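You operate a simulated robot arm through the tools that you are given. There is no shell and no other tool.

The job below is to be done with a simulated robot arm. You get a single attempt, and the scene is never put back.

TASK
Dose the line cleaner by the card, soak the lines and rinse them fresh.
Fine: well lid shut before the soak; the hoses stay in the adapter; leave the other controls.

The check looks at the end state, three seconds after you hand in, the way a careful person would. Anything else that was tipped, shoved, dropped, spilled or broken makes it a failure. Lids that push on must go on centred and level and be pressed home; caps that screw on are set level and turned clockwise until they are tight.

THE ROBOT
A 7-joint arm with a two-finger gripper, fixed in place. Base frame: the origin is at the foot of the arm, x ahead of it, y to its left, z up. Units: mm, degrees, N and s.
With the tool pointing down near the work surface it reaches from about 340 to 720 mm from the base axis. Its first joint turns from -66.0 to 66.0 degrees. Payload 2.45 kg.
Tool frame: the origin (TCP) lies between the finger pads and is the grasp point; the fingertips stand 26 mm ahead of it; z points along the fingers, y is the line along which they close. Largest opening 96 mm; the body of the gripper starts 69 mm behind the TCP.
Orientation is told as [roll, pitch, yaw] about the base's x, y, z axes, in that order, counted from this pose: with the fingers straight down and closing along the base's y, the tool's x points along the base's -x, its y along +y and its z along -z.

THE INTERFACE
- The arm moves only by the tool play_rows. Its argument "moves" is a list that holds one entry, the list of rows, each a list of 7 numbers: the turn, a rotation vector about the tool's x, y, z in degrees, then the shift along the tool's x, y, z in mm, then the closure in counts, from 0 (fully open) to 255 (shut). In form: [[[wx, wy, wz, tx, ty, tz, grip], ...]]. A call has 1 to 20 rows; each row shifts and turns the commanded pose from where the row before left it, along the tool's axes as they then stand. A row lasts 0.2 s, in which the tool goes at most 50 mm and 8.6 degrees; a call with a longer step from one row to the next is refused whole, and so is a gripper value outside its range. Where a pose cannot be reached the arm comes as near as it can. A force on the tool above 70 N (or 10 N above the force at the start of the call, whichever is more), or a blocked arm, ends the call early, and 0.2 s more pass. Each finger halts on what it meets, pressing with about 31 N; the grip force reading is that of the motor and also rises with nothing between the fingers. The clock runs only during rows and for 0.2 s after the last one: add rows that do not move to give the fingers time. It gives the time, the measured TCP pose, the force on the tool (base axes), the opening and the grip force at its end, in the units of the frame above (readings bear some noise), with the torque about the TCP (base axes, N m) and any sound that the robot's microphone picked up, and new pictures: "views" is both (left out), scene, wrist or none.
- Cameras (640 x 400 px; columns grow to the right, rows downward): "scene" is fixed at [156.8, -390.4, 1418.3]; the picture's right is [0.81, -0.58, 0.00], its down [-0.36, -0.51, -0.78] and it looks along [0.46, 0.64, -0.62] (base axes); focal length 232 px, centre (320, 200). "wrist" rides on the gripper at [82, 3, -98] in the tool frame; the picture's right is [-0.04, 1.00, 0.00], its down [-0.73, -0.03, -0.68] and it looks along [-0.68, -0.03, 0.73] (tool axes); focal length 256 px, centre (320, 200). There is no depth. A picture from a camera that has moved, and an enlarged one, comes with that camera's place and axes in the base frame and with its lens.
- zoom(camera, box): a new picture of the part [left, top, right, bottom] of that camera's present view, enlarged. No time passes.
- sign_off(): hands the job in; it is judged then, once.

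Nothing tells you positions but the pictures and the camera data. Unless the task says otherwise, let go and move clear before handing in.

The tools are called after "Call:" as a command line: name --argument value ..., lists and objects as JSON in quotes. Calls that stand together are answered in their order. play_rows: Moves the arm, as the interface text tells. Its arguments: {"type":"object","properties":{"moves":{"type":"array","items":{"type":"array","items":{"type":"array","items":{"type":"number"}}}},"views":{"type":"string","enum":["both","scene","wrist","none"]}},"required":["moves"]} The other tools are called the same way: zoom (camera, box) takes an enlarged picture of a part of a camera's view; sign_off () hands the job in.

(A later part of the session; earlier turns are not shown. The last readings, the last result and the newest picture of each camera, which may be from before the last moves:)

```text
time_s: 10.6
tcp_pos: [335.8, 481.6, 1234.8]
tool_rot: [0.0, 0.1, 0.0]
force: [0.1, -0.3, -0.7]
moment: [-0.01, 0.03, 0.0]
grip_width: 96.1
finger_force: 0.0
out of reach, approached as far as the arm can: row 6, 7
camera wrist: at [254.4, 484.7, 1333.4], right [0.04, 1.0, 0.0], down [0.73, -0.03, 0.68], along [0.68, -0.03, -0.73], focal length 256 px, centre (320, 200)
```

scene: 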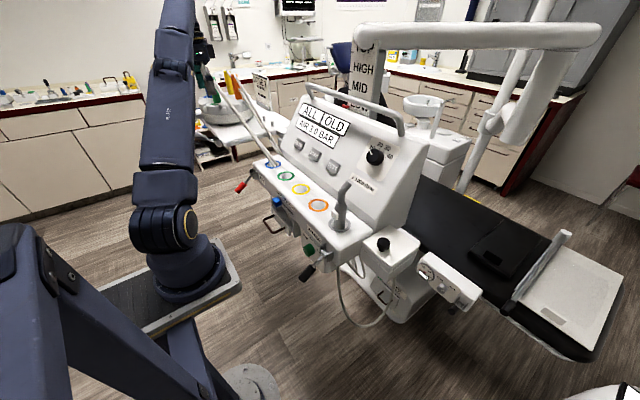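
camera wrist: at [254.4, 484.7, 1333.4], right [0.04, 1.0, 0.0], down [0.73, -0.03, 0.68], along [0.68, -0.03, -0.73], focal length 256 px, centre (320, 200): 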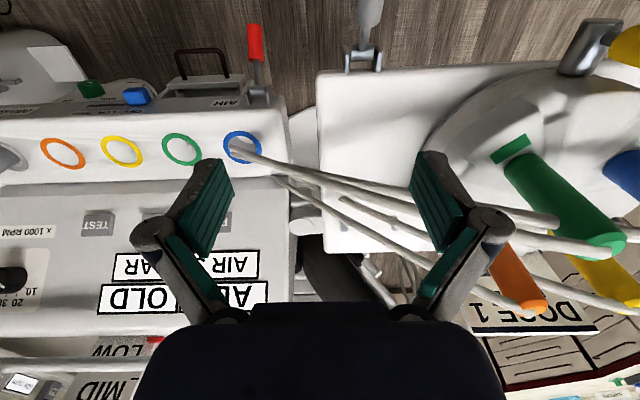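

The arm's reach ends near y 480, so the drum is at or beyond its edge. I'll zoom on the table.

Call:
zoom --camera "wrist" --box '[440, 0, 640, 350]'

Call:
zoom --camera "wrist" --box '[330, 0, 450, 110]'

Call:
zoom --camera "wrist" --box '[470, 220, 640, 340]'

Call:
zoom --camera "scene" --box '[175, 60, 275, 170]'

Call:
zoom --camera "scene" --box '[240, 60, 290, 130]'

```text
1.14 times, centred on (540, 175) of wrist
camera zoom: at [254.4, 484.7, 1333.4], right [0.04, 1.0, 0.0], down [0.73, -0.03, 0.68], along [0.68, -0.03, -0.73], focal length 293 px, centre (69, 229)
```

zoom: 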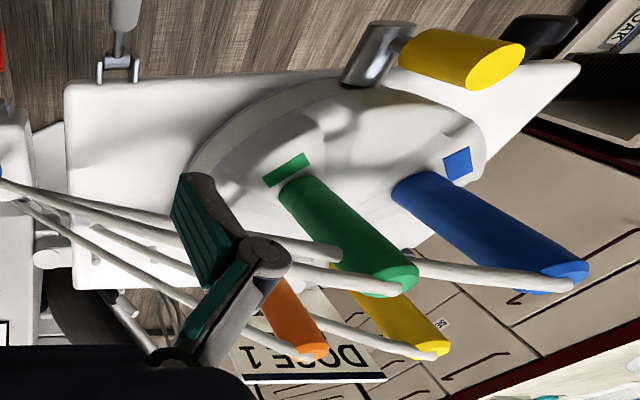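

```text
3.64 times, centred on (390, 55) of wrist
camera zoom: at [254.4, 484.7, 1333.4], right [0.04, 1.0, 0.0], down [0.73, -0.03, 0.68], along [0.68, -0.03, -0.73], focal length 931 px, centre (66, 727)
```

zoom: 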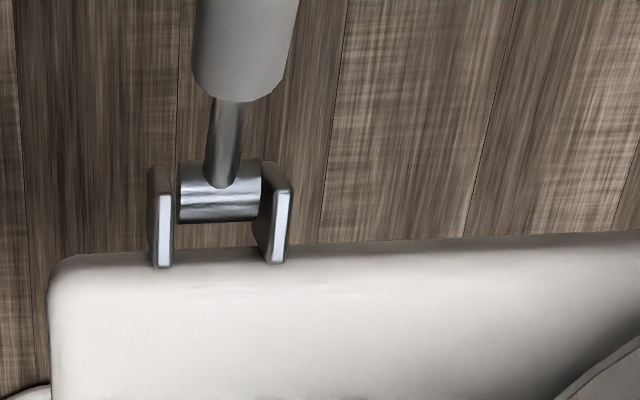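

```text
3.33 times, centred on (555, 280) of wrist
camera zoom: at [254.4, 484.7, 1333.4], right [0.04, 1.0, 0.0], down [0.73, -0.03, 0.68], along [0.68, -0.03, -0.73], focal length 853 px, centre (-463, -67)
```

zoom: 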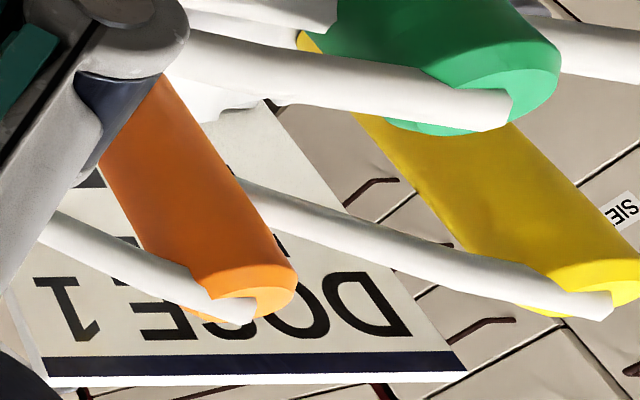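

```text
3.64 times, centred on (225, 115) of scene
camera zoom: at [156.8, -390.4, 1418.3], right [0.81, -0.58, 0.0], down [-0.36, -0.51, -0.78], along [0.46, 0.64, -0.62], focal length 845 px, centre (666, 509)
```

zoom: 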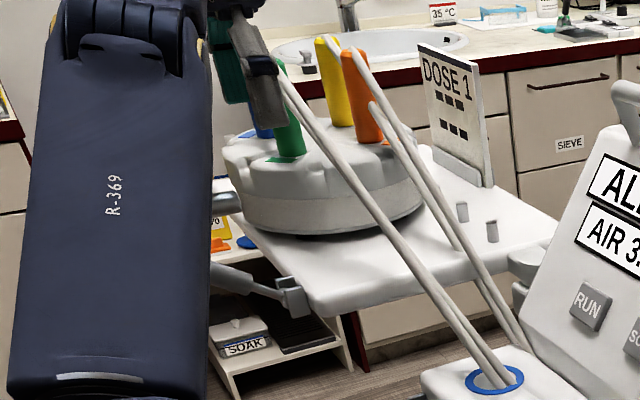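

```text
5.71 times, centred on (265, 95) of scene
camera zoom: at [156.8, -390.4, 1418.3], right [0.81, -0.58, 0.0], down [-0.36, -0.51, -0.78], along [0.46, 0.64, -0.62], focal length 1328 px, centre (634, 800)
```

zoom: 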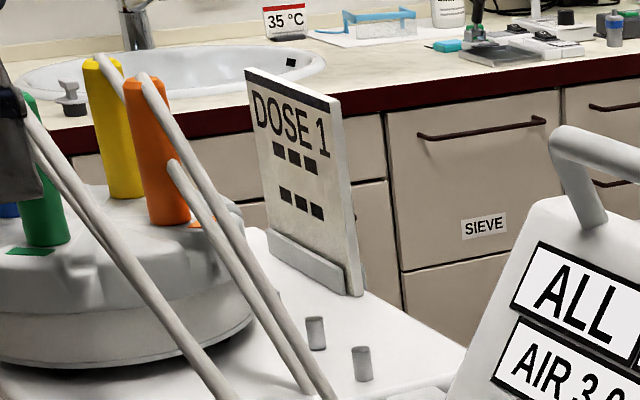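

There are small grey cylinders on the table near (547, 487, 1075) and beyond, which could be cleaner capsules or pegs. I'll move closer to look at them.

Call:
play_rows --moves '[[[0, 0, 0, 0, -45, 0, 0], [0, 0, 0, -40, -20, 0, 0], [0, 0, 0, -45, 0, 0, 0], [0, 0, 0, -40, 0, 0, 0], [0, 0, 0, 0, 0, 0, 0]]]'

Call:
zoom --camera "wrist" --box '[400, 30, 640, 330]'

```text
time_s: 11.8
tcp_pos: [448.3, 413.6, 1232.3]
tool_rot: [-0.1, -0.1, 0.0]
force: [0.4, 0.6, -0.4]
moment: [-0.05, -0.02, -0.01]
grip_width: 96.1
finger_force: 0.0
out of reach, approached as far as the arm can: row 4
camera wrist: at [365.9, 417.0, 1331.6], right [0.04, 1.0, 0.0], down [0.73, -0.03, 0.68], along [0.68, -0.03, -0.73], focal length 256 px, centre (320, 200)
```

scene: 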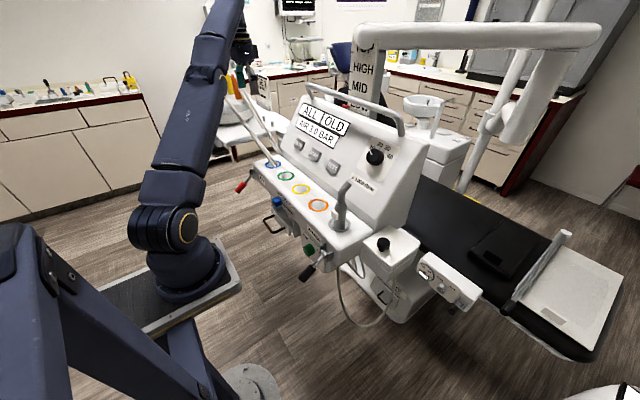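
wrist: 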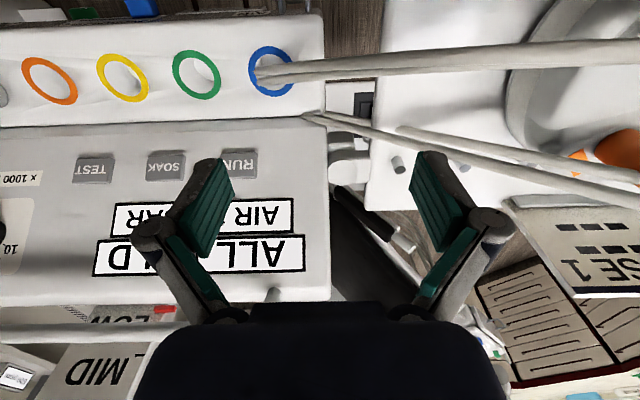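

```text
1.33 times, centred on (520, 180) of wrist
camera zoom: at [365.9, 417.0, 1331.6], right [0.04, 1.0, 0.0], down [0.73, -0.03, 0.68], along [0.68, -0.03, -0.73], focal length 341 px, centre (53, 227)
```

zoom: 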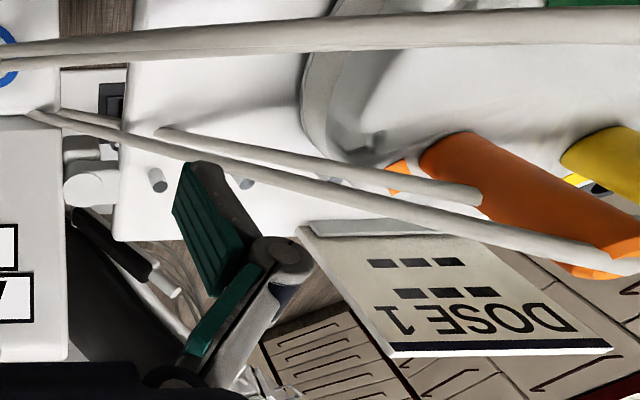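

Call:
zoom --camera "wrist" --box '[360, 120, 500, 210]'

Call:
zoom --camera "scene" --box '[255, 100, 300, 150]'

```text
4.44 times, centred on (430, 165) of wrist
camera zoom: at [365.9, 417.0, 1331.6], right [0.04, 1.0, 0.0], down [0.73, -0.03, 0.68], along [0.68, -0.03, -0.73], focal length 1138 px, centre (-169, 356)
```

zoom: 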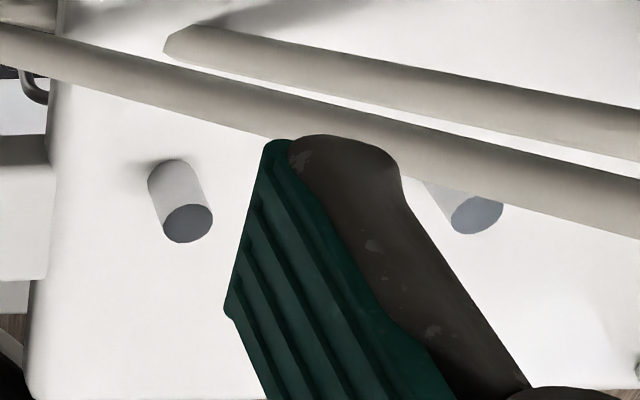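

```text
8.00 times, centred on (278, 125) of scene
camera zoom: at [156.8, -390.4, 1418.3], right [0.81, -0.58, 0.0], down [-0.36, -0.51, -0.78], along [0.46, 0.64, -0.62], focal length 1859 px, centre (660, 800)
```

zoom: 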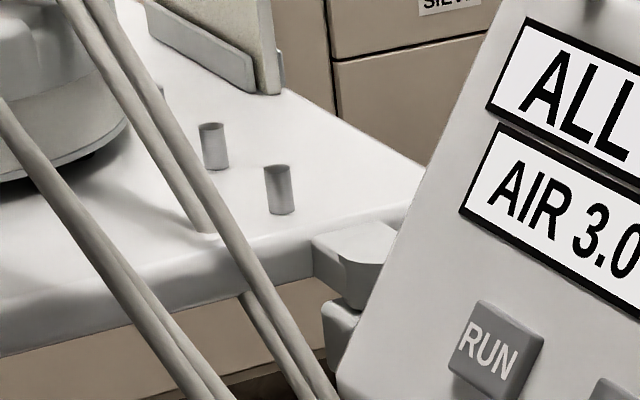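

The three grey cylinders (about 14 mm across, 24 mm tall) look like cleaner capsules standing beside the "DOSE 1" card; the nearest has its top near (557, 507, 1077). Next I inspect the white box with the black knob, which I take to be the well.

Call:
play_rows --moves '[[[0, 0, 0, 20, -40, 0, 0], [0, 0, 0, 0, -45, 0, 0], [0, 0, 0, 0, -45, 0, 0], [0, 0, 0, 0, -45, 0, 0], [0, 0, 0, 0, -45, 0, 0], [0, 0, 0, 0, -45, 0, 0], [0, 0, 0, 0, -45, 0, 0], [0, 0, 0, 0, -45, 0, 0], [0, 0, 0, 0, -45, 0, 0], [0, 0, 0, 0, -45, 0, 0], [0, 0, 0, 0, -45, 0, 0], [0, 0, 0, 0, -45, 0, 0], [0, 0, 0, 0, -45, 10, 0], [0, 0, 0, 0, -20, 30, 0], [0, 0, 0, 0, 0, 0, 0]]]'

Call:
zoom --camera "wrist" --box '[220, 40, 420, 240]'

```text
time_s: 15.0
tcp_pos: [430.5, -185.6, 1193.7]
tool_rot: [0.0, 0.0, 0.0]
force: [0.0, 0.1, -0.1]
moment: [-0.05, 0.01, -0.04]
grip_width: 96.0
finger_force: 0.0
camera wrist: at [348.4, -184.0, 1292.7], right [0.04, 1.0, 0.0], down [0.73, -0.03, 0.68], along [0.68, -0.03, -0.73], focal length 256 px, centre (320, 200)
```

scene: 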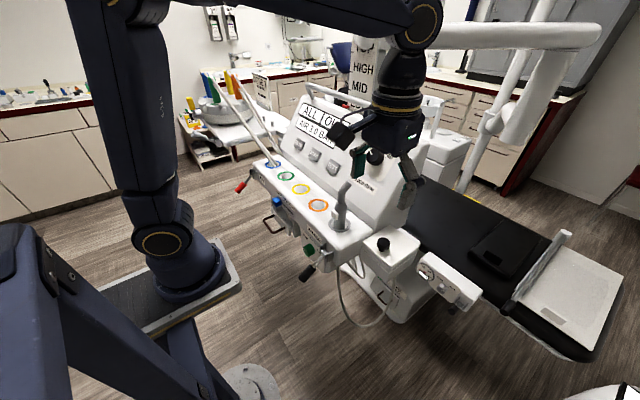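
wrist: 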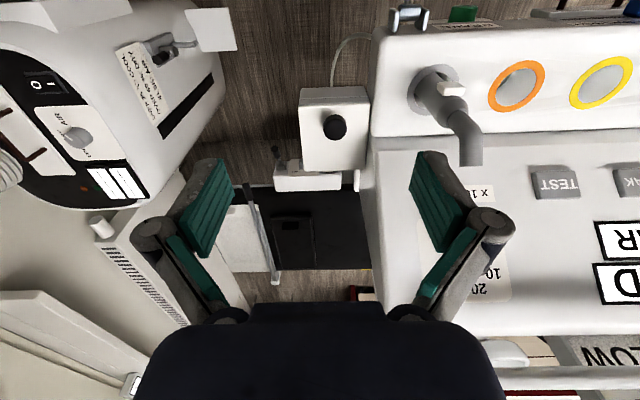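

```text
2.00 times, centred on (320, 140) of wrist
camera zoom: at [348.4, -184.0, 1292.7], right [0.04, 1.0, 0.0], down [0.73, -0.03, 0.68], along [0.68, -0.03, -0.73], focal length 512 px, centre (320, 320)
```

zoom: 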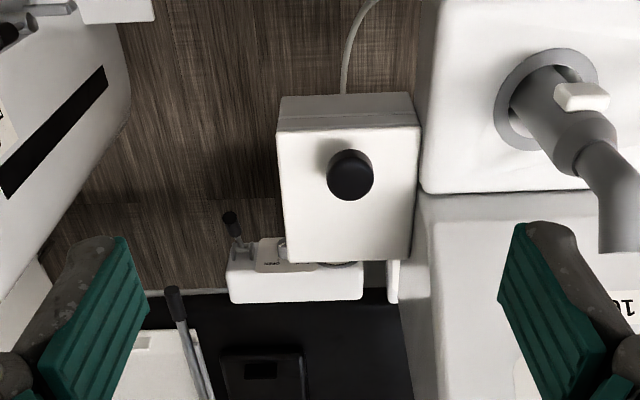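

The white box is the well: its lid spans roughly x 484–590, y −220 to −125 and the knob sits toward the front edge, suggesting a hinge at the back. I'll check the seam and hinge closely.

Call:
zoom --camera "wrist" --box '[290, 80, 380, 200]'

Call:
zoom --camera "scene" --box '[345, 215, 435, 285]'

```text
3.33 times, centred on (335, 140) of wrist
camera zoom: at [348.4, -184.0, 1292.7], right [0.04, 1.0, 0.0], down [0.73, -0.03, 0.68], along [0.68, -0.03, -0.73], focal length 853 px, centre (270, 400)
```

zoom: 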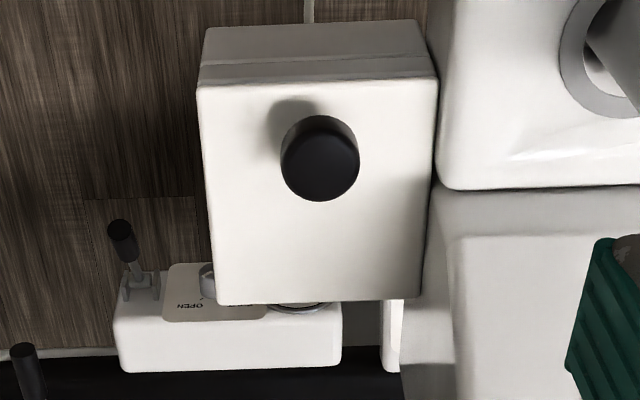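

```text
5.71 times, centred on (390, 250) of scene
camera zoom: at [156.7, -390.4, 1418.3], right [0.81, -0.58, 0.0], down [-0.36, -0.51, -0.78], along [0.46, 0.64, -0.62], focal length 1328 px, centre (-80, -86)
```

zoom: 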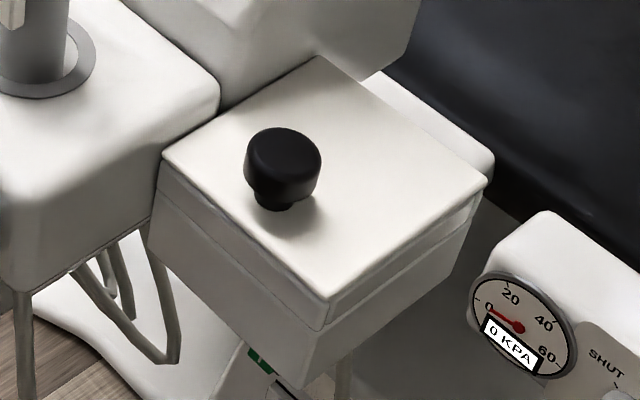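

The lid (x 482–585, y −223 to −128, top z≈964) has its knob at about (503, −172) with top at z≈991. I'll move over the knob with the gripper partly closed and descend around it.

Call:
play_rows --moves '[[[0, 0, 0, -36, 7, 20, 90], [0, 0, 0, -36.5, 6.6, 30, 90], [0, 0, 0, 0, 0, 45, 90], [0, 0, 0, 0, 0, 40, 90], [0, 0, 0, 0, 0, 0, 90], [0, 0, 0, 0, 0, 0, 90]]]'

Call:
zoom --camera "scene" --box '[340, 180, 440, 280]'

```text
time_s: 16.4
tcp_pos: [501.9, -171.5, 1058.1]
tool_rot: [0.0, 0.1, 0.0]
force: [0.4, -0.2, 0.5]
moment: [-0.02, -0.06, 0.01]
grip_width: 62.1
finger_force: 0.1
camera wrist: at [419.1, -169.0, 1156.7], right [0.04, 1.0, 0.0], down [0.73, -0.03, 0.68], along [0.68, -0.03, -0.73], focal length 256 px, centre (320, 200)
```

scene: 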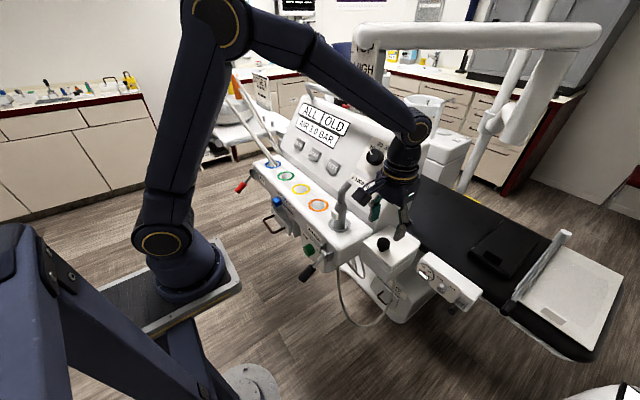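
wrist: 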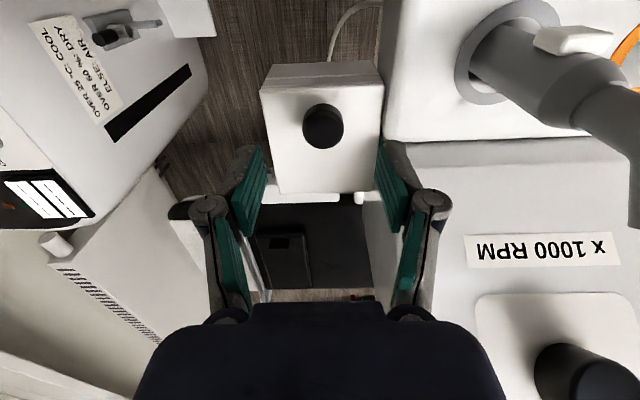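

```text
4.00 times, centred on (390, 230) of scene
camera zoom: at [156.8, -390.4, 1418.3], right [0.81, -0.58, 0.0], down [-0.36, -0.51, -0.78], along [0.46, 0.64, -0.62], focal length 930 px, centre (40, 80)
```

zoom: 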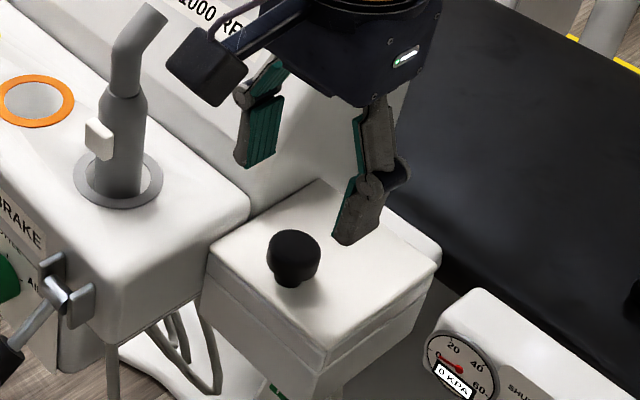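

The knob is directly beneath the TCP. I'll descend to z≈994 and close on it.

Call:
play_rows --moves '[[[0, 0, 0, 0, 0, 30, 90], [0, 0, 0, 0, 0, 24, 90], [0, 0, 0, 0, 0, 10, 90], [0, 0, 0, 0, 0, 0, 200], [0, 0, 0, 0, 0, 0, 200], [0, 0, 0, 0, 0, 0, 200], [0, 0, 0, 0, 0, 0, 200], [0, 0, 0, 0, 0, 0, 200]]]'

Call:
zoom --camera "scene" --box '[350, 200, 430, 280]'

```text
time_s: 18.2
tcp_pos: [502.3, -171.9, 996.2]
tool_rot: [0.2, 0.1, 0.0]
force: [2.6, 10.5, -0.8]
moment: [0.23, 0.13, 0.26]
grip_width: 30.9
finger_force: 45.7
camera wrist: at [419.6, -168.4, 1094.4], right [0.04, 1.0, 0.0], down [0.73, -0.03, 0.68], along [0.68, -0.03, -0.73], focal length 256 px, centre (320, 200)
```

scene: 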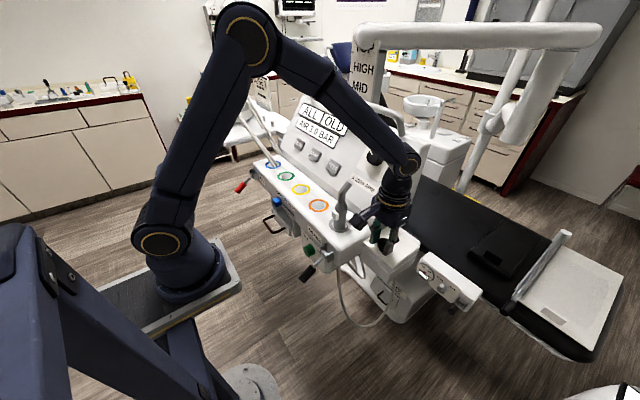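
wrist: 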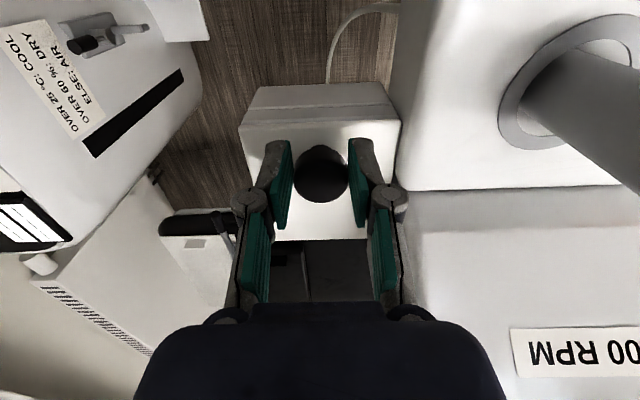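

```text
5.00 times, centred on (390, 240) of scene
camera zoom: at [156.9, -390.1, 1418.4], right [0.81, -0.58, 0.0], down [-0.36, -0.51, -0.78], along [0.46, 0.64, -0.62], focal length 1162 px, centre (-30, 0)
```

zoom: 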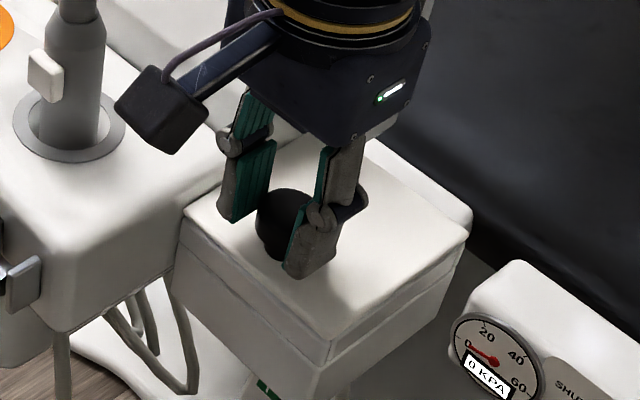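

The knob is held (30.9 mm). I'll raise it gently along a small hinge arc to see whether the lid swings or lifts off.

Call:
play_rows --moves '[[[0, 0, 0, -2.5, 0, -7, 200], [0, 0, 0, -3, 0, -7, 200], [0, 0, 0, 0, 0, 0, 200]]]'

Call:
zoom --camera "scene" --box '[350, 200, 430, 280]'

```text
time_s: 19.0
tcp_pos: [505.6, -172.0, 1009.2]
tool_rot: [0.1, 0.3, 0.0]
force: [-9.4, 12.4, -10.8]
moment: [0.26, 1.66, 0.17]
grip_width: 31.2
finger_force: 44.1
camera wrist: at [423.7, -168.6, 1108.0], right [0.04, 1.0, 0.0], down [0.74, -0.03, 0.67], along [0.67, -0.03, -0.74], focal length 256 px, centre (320, 200)
```

scene: 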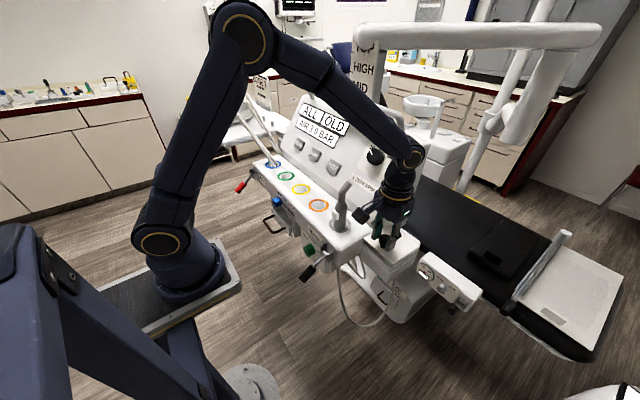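
wrist: 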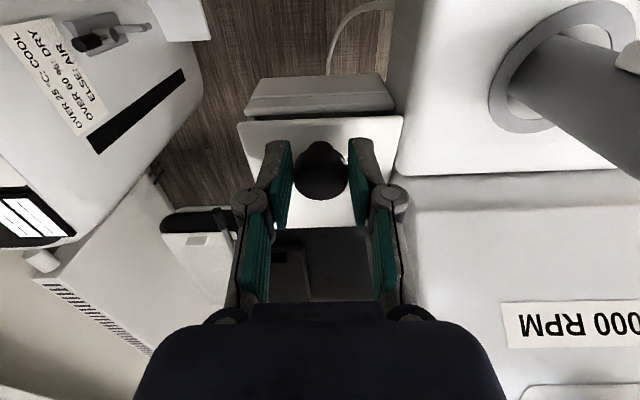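

```text
5.00 times, centred on (390, 240) of scene
camera zoom: at [156.7, -390.1, 1418.4], right [0.81, -0.58, 0.0], down [-0.36, -0.51, -0.78], along [0.46, 0.64, -0.62], focal length 1162 px, centre (-30, 0)
```

zoom: 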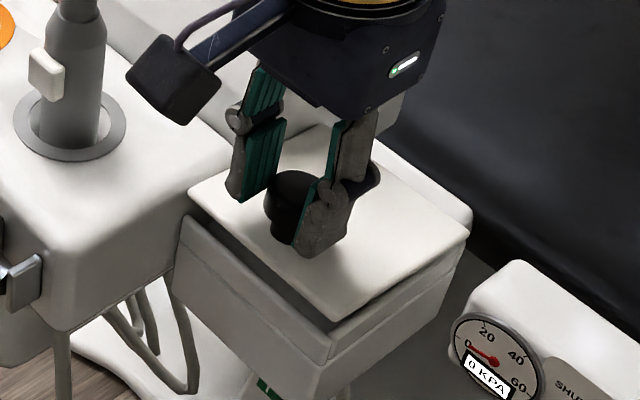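

The lid swings on a rear hinge. I'll continue the arc in small steps and check the forces.

Call:
play_rows --moves '[[[0, 0, 0, -2.9, 0, -4.2, 200], [0, 0, 0, -2.9, 0, -4.1, 200], [0, 0, 0, -3.2, 0, -3.7, 200], [0, 0, 0, -3.2, 0, -3.7, 200], [0, 0, 0, -3.6, 0, -3.3, 200], [0, 0, 0, -3.6, 0, -3.3, 200], [0, 0, 0, -3.9, 0, -3, 200], [0, 0, 0, -3.9, 0, -2.9, 200], [0, 0, 0, -4.2, 0, -2.6, 200], [0, 0, 0, -4.2, 0, -2.5, 200], [0, 0, 0, 0, 0, 0, 200]]]'

Call:
zoom --camera "scene" --box '[350, 200, 430, 280]'

```text
time_s: 21.4
tcp_pos: [539.4, -171.7, 1044.7]
tool_rot: [0.2, 0.4, 0.0]
force: [-24.8, 2.6, 8.8]
moment: [0.0, 1.65, 0.03]
grip_width: 30.9
finger_force: 44.4
camera wrist: at [458.1, -168.5, 1142.5], right [0.04, 1.0, 0.0], down [0.74, -0.03, 0.67], along [0.67, -0.03, -0.74], focal length 256 px, centre (320, 200)
```

scene: 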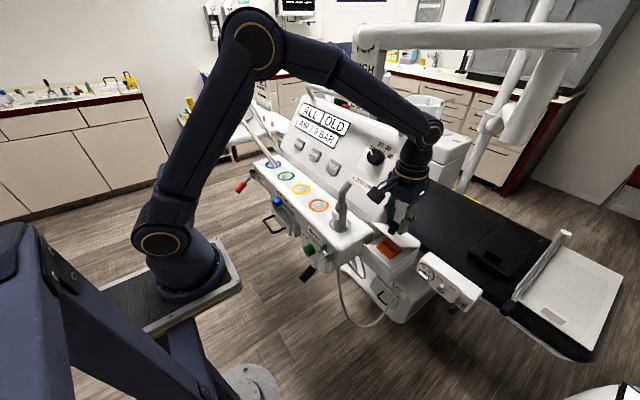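
wrist: 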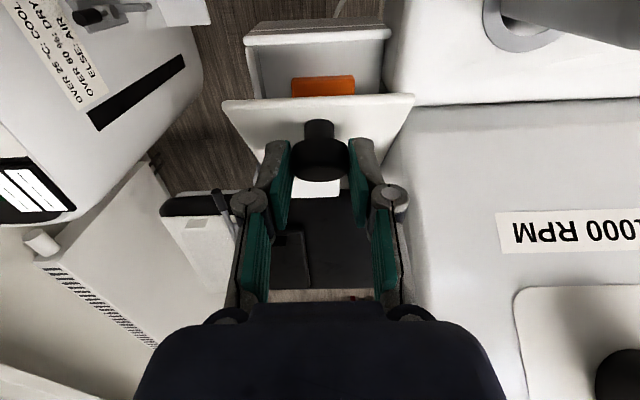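

```text
5.00 times, centred on (390, 240) of scene
camera zoom: at [155.9, -390.3, 1418.4], right [0.81, -0.58, 0.0], down [-0.36, -0.51, -0.78], along [0.46, 0.64, -0.62], focal length 1162 px, centre (-30, 0)
```

zoom: 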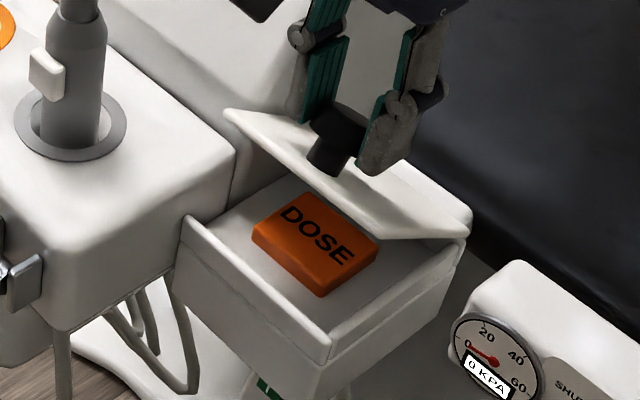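

The open lid reveals an orange "DOSE" button inside the well, so the card means one press. I'll keep opening the lid along the hinge arc past vertical.

Call:
play_rows --moves '[[[0, 0, 0, -7.9, 0, -4.6, 200], [0, 0, 0, -8.3, 0, -3.5, 200], [0, 0, 0, -8.6, 0, -2.6, 200], [0, 0, 0, -8.8, 0, -1.8, 200], [0, 0, 0, -9, 0, -0.8, 200], [0, 0, 0, 0, 0, 0, 200]]]'

Call:
zoom --camera "scene" --box '[350, 190, 440, 280]'

```text
time_s: 22.8
tcp_pos: [586.1, -170.7, 1057.2]
tool_rot: [0.0, -0.3, 0.0]
force: [2.4, -2.2, 3.5]
moment: [-0.03, -0.27, 0.01]
grip_width: 30.9
finger_force: 29.0
camera wrist: at [503.6, -167.8, 1154.8], right [0.04, 1.0, 0.0], down [0.73, -0.03, 0.68], along [0.68, -0.03, -0.73], focal length 256 px, centre (320, 200)
```

scene: 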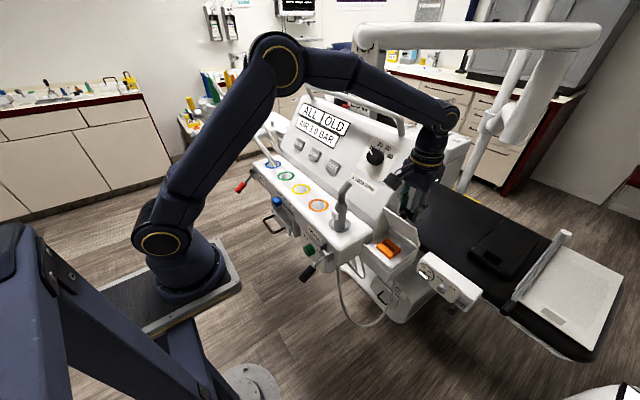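
wrist: 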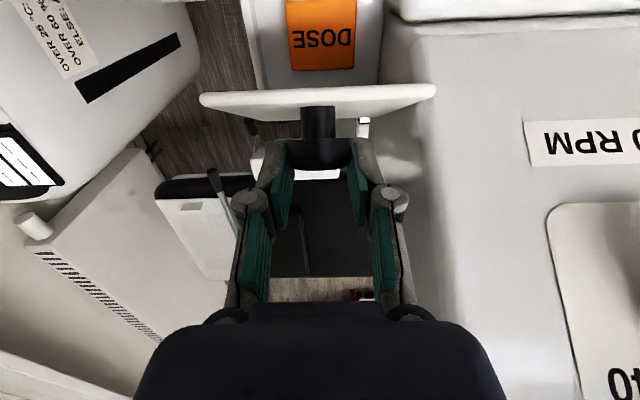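

```text
4.44 times, centred on (395, 235) of scene
camera zoom: at [156.8, -390.4, 1418.3], right [0.81, -0.58, 0.0], down [-0.36, -0.51, -0.78], along [0.46, 0.64, -0.62], focal length 1033 px, centre (-13, 44)
```

zoom: 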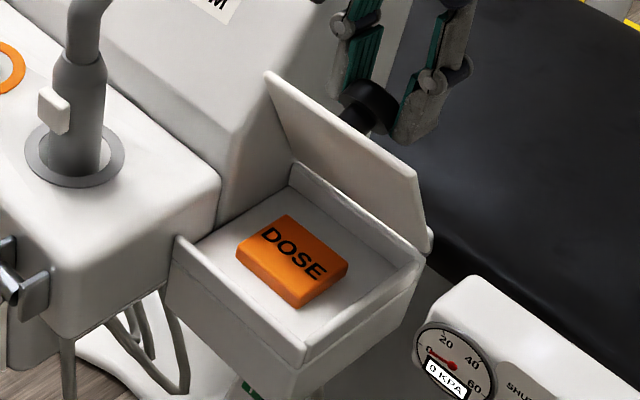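

The lid is about 75° open with low forces. I'll push on past vertical.

Call:
play_rows --moves '[[[0, 0, 0, -9, 0, 0.2, 200], [0, 0, 0, -8.9, 0, 1.1, 200], [0, 0, 0, -8.8, 0, 2, 200], [0, 0, 0, -8.5, 0, 3, 200], [0, 0, 0, 0, 0, 0, 200]]]'

Call:
zoom --camera "scene" --box '[350, 190, 440, 280]'

```text
time_s: 24.0
tcp_pos: [621.4, -171.6, 1051.3]
tool_rot: [-0.2, -0.4, 0.0]
force: [-4.4, -0.5, 32.1]
moment: [-0.04, 1.09, 0.02]
grip_width: 30.1
finger_force: 44.5
camera wrist: at [538.7, -167.9, 1149.6], right [0.04, 1.0, 0.0], down [0.73, -0.03, 0.68], along [0.68, -0.03, -0.73], focal length 256 px, centre (320, 200)
```

scene: 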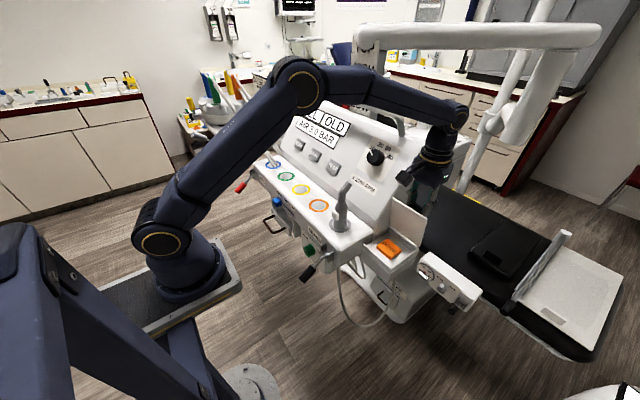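
wrist: 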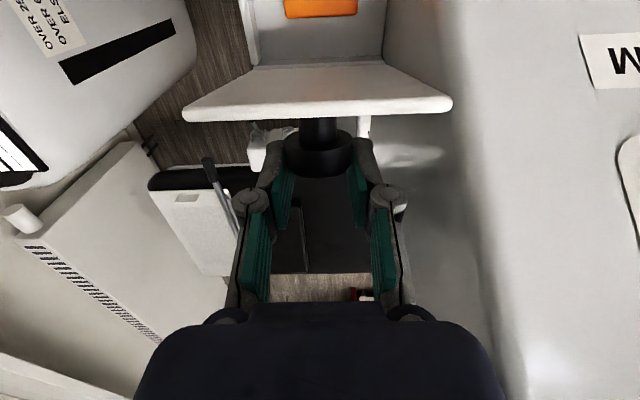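

```text
4.44 times, centred on (395, 235) of scene
camera zoom: at [156.0, -390.2, 1418.4], right [0.81, -0.58, 0.0], down [-0.36, -0.51, -0.78], along [0.46, 0.64, -0.62], focal length 1033 px, centre (-13, 44)
```

zoom: 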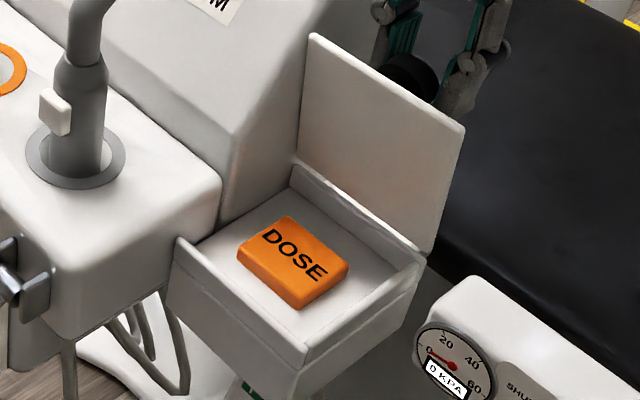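

The lid is just past vertical, seemingly at its stop. I'll open the fingers and rise straight up clear of it.

Call:
play_rows --moves '[[[0, 0, 0, 0, 0, -2, 200], [0, 0, 0, 0, 0, 0, 100], [0, 0, 0, 0, 0, 0, 80], [0, 0, 0, 0, 0, 0, 80], [0, 0, 0, 0, 0, -20, 80], [0, 0, 0, 0, 0, -40, 80], [0, 0, 0, 0, 0, -40, 80], [0, 0, 0, 0, 0, 0, 80]]]'

Call:
zoom --camera "scene" --box '[350, 190, 440, 280]'

```text
time_s: 25.8
tcp_pos: [618.9, -171.3, 1153.0]
tool_rot: [-0.1, 0.1, 0.0]
force: [0.0, -0.7, 0.9]
moment: [0.0, 0.04, 0.0]
grip_width: 65.8
finger_force: 0.1
camera wrist: at [537.1, -168.6, 1251.2], right [0.04, 1.0, 0.0], down [0.73, -0.03, 0.68], along [0.68, -0.03, -0.73], focal length 256 px, centre (320, 200)
```

scene: 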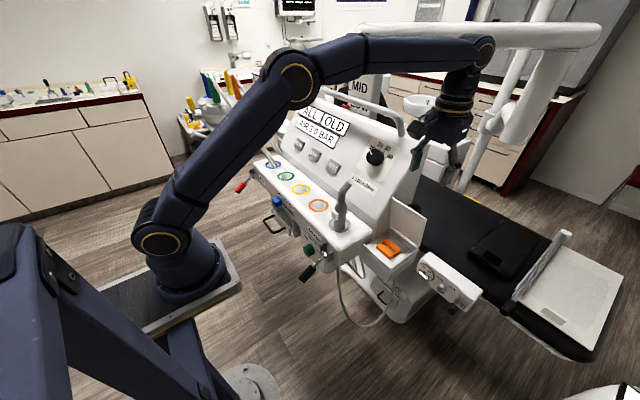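
wrist: 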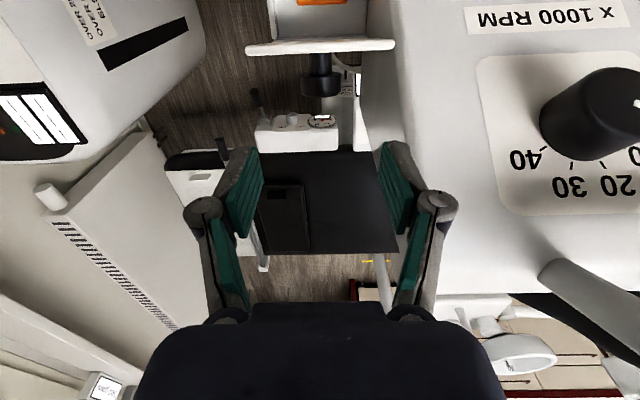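

```text
4.44 times, centred on (395, 235) of scene
camera zoom: at [156.8, -390.4, 1418.3], right [0.81, -0.58, 0.0], down [-0.36, -0.51, -0.78], along [0.46, 0.64, -0.62], focal length 1033 px, centre (-13, 44)
```

zoom: 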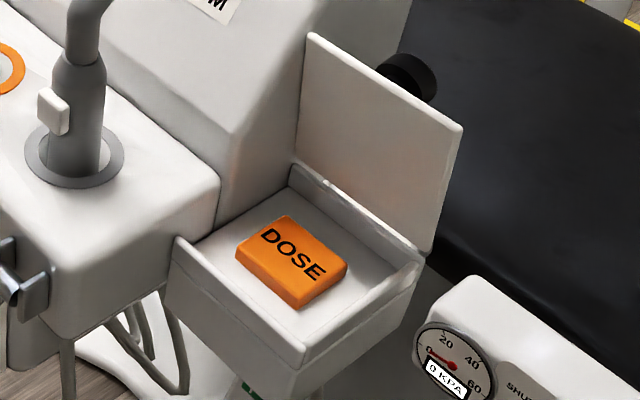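

The lid stays open by itself. The DOSE button is centred near (541, −170, 938); I'll move above it with the fingers closing and check the alignment.

Call:
play_rows --moves '[[[0, 0, 0, 40, 0, 0, 255], [0, 0, 0, 38, 0, 0, 255], [0, 0, 0, 0, 0, 40, 255], [0, 0, 0, 0, 0, 40, 255], [0, 0, 0, 0, 0, 40, 255], [0, 0, 0, 0, 0, 20, 255], [0, 0, 0, 0, 0, 0, 255]]]'

Call:
zoom --camera "scene" --box '[340, 190, 440, 280]'

```text
time_s: 27.4
tcp_pos: [542.1, -169.6, 1011.2]
tool_rot: [0.0, 0.0, 0.0]
force: [-0.9, 0.3, -0.5]
moment: [0.05, 0.01, -0.01]
grip_width: 0.1
finger_force: 28.8
camera wrist: at [460.2, -166.8, 1109.6], right [0.04, 1.0, 0.0], down [0.73, -0.03, 0.68], along [0.68, -0.03, -0.73], focal length 256 px, centre (320, 200)
```

scene: 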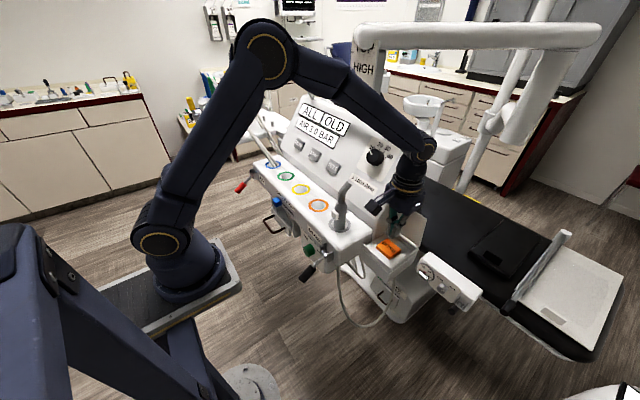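
wrist: 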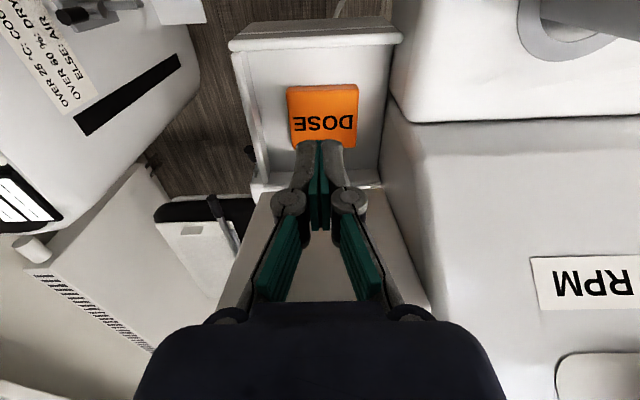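

```text
4.44 times, centred on (390, 235) of scene
camera zoom: at [156.8, -390.4, 1418.3], right [0.81, -0.58, 0.0], down [-0.36, -0.51, -0.78], along [0.46, 0.64, -0.62], focal length 1033 px, centre (9, 44)
```

zoom: 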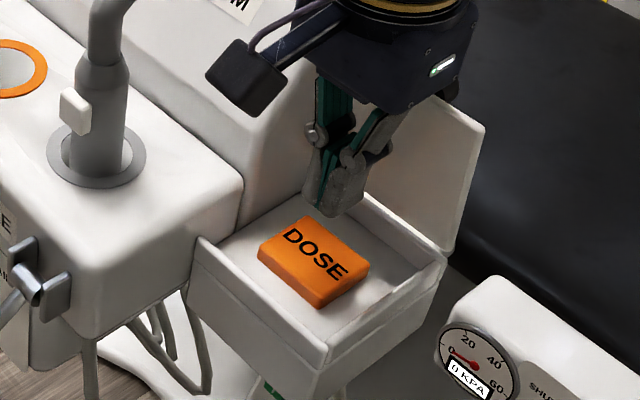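

Aligned over the button. I'll descend to just above it.

Call:
play_rows --moves '[[[0, 0, 0, 0, 0, 20, 255], [0, 0, 0, 0, 0, 15, 255], [0, 0, 0, 0, 0, 6, 255], [0, 0, 0, 0, 0, 0, 255]]]'

Call:
zoom --camera "scene" --box '[360, 220, 420, 270]'

```text
time_s: 28.4
tcp_pos: [548.4, -171.5, 979.8]
tool_rot: [-0.4, -1.5, 0.0]
force: [-0.1, 4.1, 14.4]
moment: [0.01, -0.65, 0.13]
grip_width: 0.0
finger_force: 28.3
stopped in row 4: the force on the tool passed its limit at 71 N (the readings are from after the stop); the commanded pose is now the measured one
camera wrist: at [463.7, -168.5, 1076.4], right [0.04, 1.0, -0.01], down [0.72, -0.02, 0.7], along [0.7, -0.03, -0.72], focal length 256 px, centre (320, 200)
```

scene: 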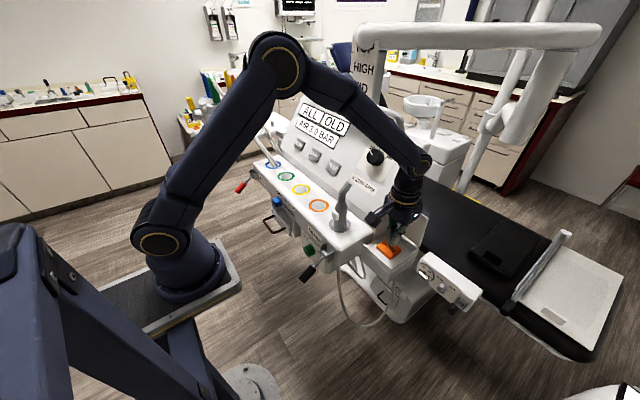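
wrist: 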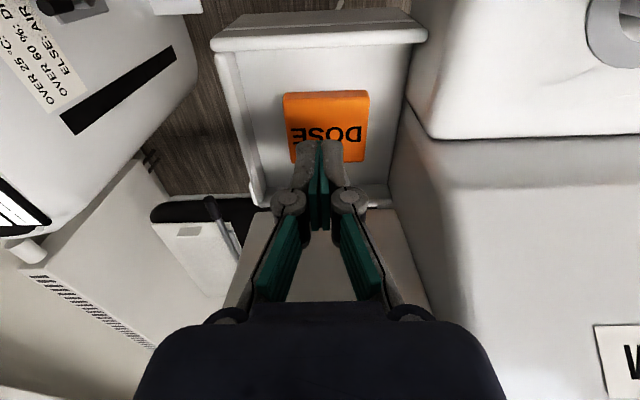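

```text
8.00 times, centred on (390, 245) of scene
camera zoom: at [156.4, -390.2, 1418.4], right [0.81, -0.58, 0.0], down [-0.36, -0.51, -0.78], along [0.46, 0.64, -0.62], focal length 1859 px, centre (-240, -160)
```

zoom: 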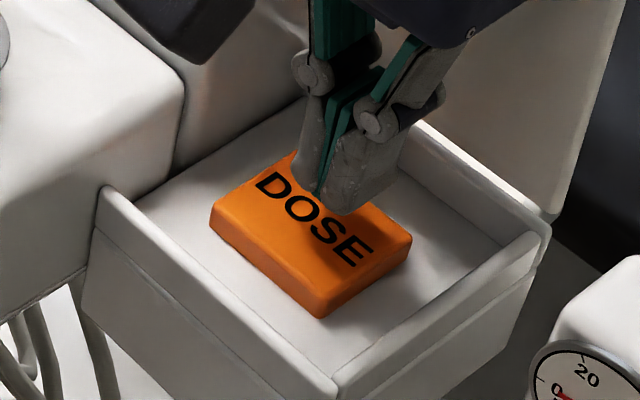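

The tool met something at about z 980 and touches the back part of the orange button; the button may be higher and nearer than I estimated, and I can't tell yet whether it registered. I'll check the pictures before moving on.

Call:
zoom --camera "scene" --box '[365, 180, 445, 240]'

Call:
zoom --camera "scene" --box '[285, 90, 365, 150]'

Call:
zoom --camera "wrist" --box '[220, 60, 420, 220]'

```text
6.67 times, centred on (405, 210) of scene
camera zoom: at [156.4, -390.2, 1418.4], right [0.81, -0.58, 0.0], down [-0.36, -0.51, -0.78], along [0.46, 0.64, -0.62], focal length 1549 px, centre (-247, 133)
```

zoom: 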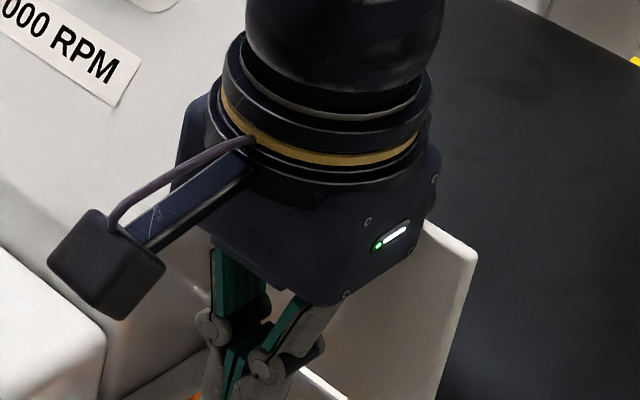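

```text
6.67 times, centred on (325, 120) of scene
camera zoom: at [156.4, -390.2, 1418.4], right [0.81, -0.58, 0.0], down [-0.36, -0.51, -0.78], along [0.46, 0.64, -0.62], focal length 1549 px, centre (287, 733)
```

zoom: 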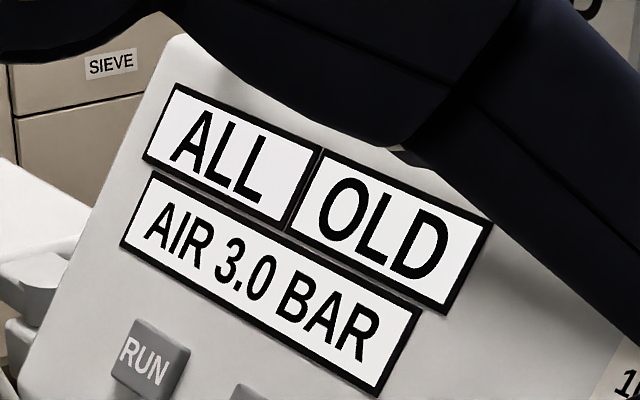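

```text
2.50 times, centred on (320, 140) of wrist
camera zoom: at [463.7, -168.5, 1076.4], right [0.04, 1.0, -0.01], down [0.72, -0.02, 0.7], along [0.7, -0.03, -0.72], focal length 640 px, centre (320, 350)
```

zoom: 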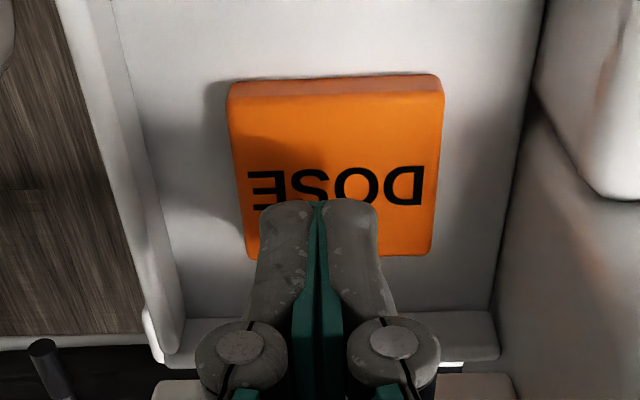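

The display is unchanged and there was no sound. I'll back off upward slightly and look at the button's state.

Call:
play_rows --moves '[[[0, 0, 0, 0, 0, -15, 255], [0, 1.5, 0, 0, 0, -15, 255], [0, 0, 0, 0, 0, 0, 255]]]'

Call:
zoom --camera "scene" --box '[360, 220, 420, 270]'

Call:
zoom --camera "wrist" --box '[220, 60, 420, 220]'

```text
time_s: 29.1
tcp_pos: [546.5, -171.1, 1008.1]
tool_rot: [-0.2, 0.3, 0.0]
force: [0.0, 0.4, -0.3]
moment: [0.03, -0.02, 0.02]
grip_width: 0.0
finger_force: 28.4
camera wrist: at [463.9, -167.6, 1107.6], right [0.04, 1.0, -0.01], down [0.74, -0.03, 0.67], along [0.67, -0.03, -0.74], focal length 256 px, centre (320, 200)
```

scene: 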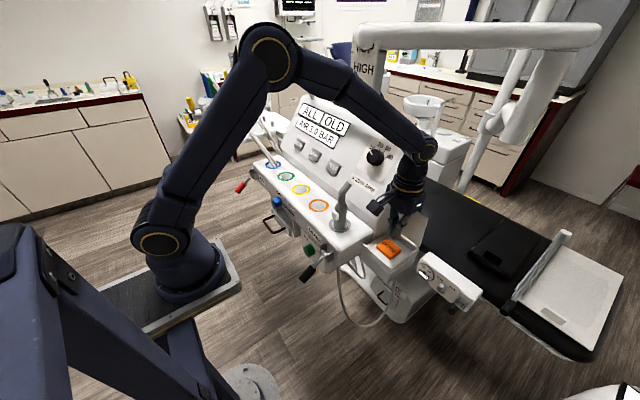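
wrist: 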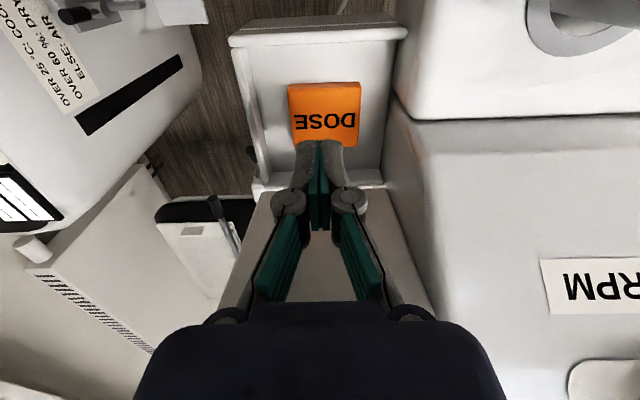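

```text
8.00 times, centred on (390, 245) of scene
camera zoom: at [156.8, -390.4, 1418.3], right [0.81, -0.58, 0.0], down [-0.36, -0.51, -0.78], along [0.46, 0.64, -0.62], focal length 1859 px, centre (-240, -160)
```

zoom: 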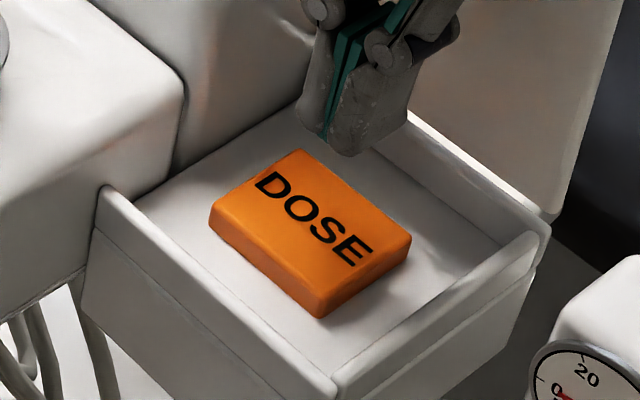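

```text
2.50 times, centred on (320, 140) of wrist
camera zoom: at [463.9, -167.6, 1107.6], right [0.04, 1.0, -0.01], down [0.74, -0.03, 0.67], along [0.67, -0.03, -0.74], focal length 640 px, centre (320, 350)
```

zoom: 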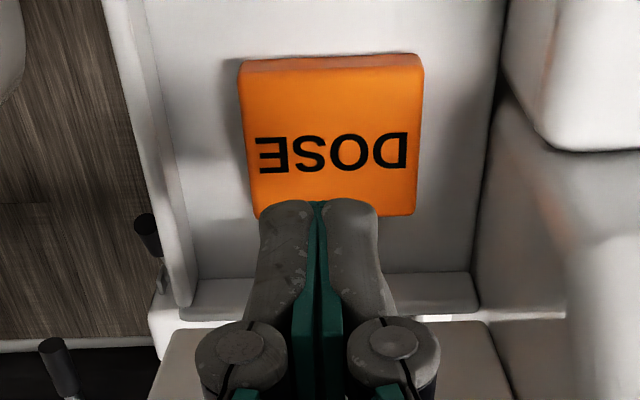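

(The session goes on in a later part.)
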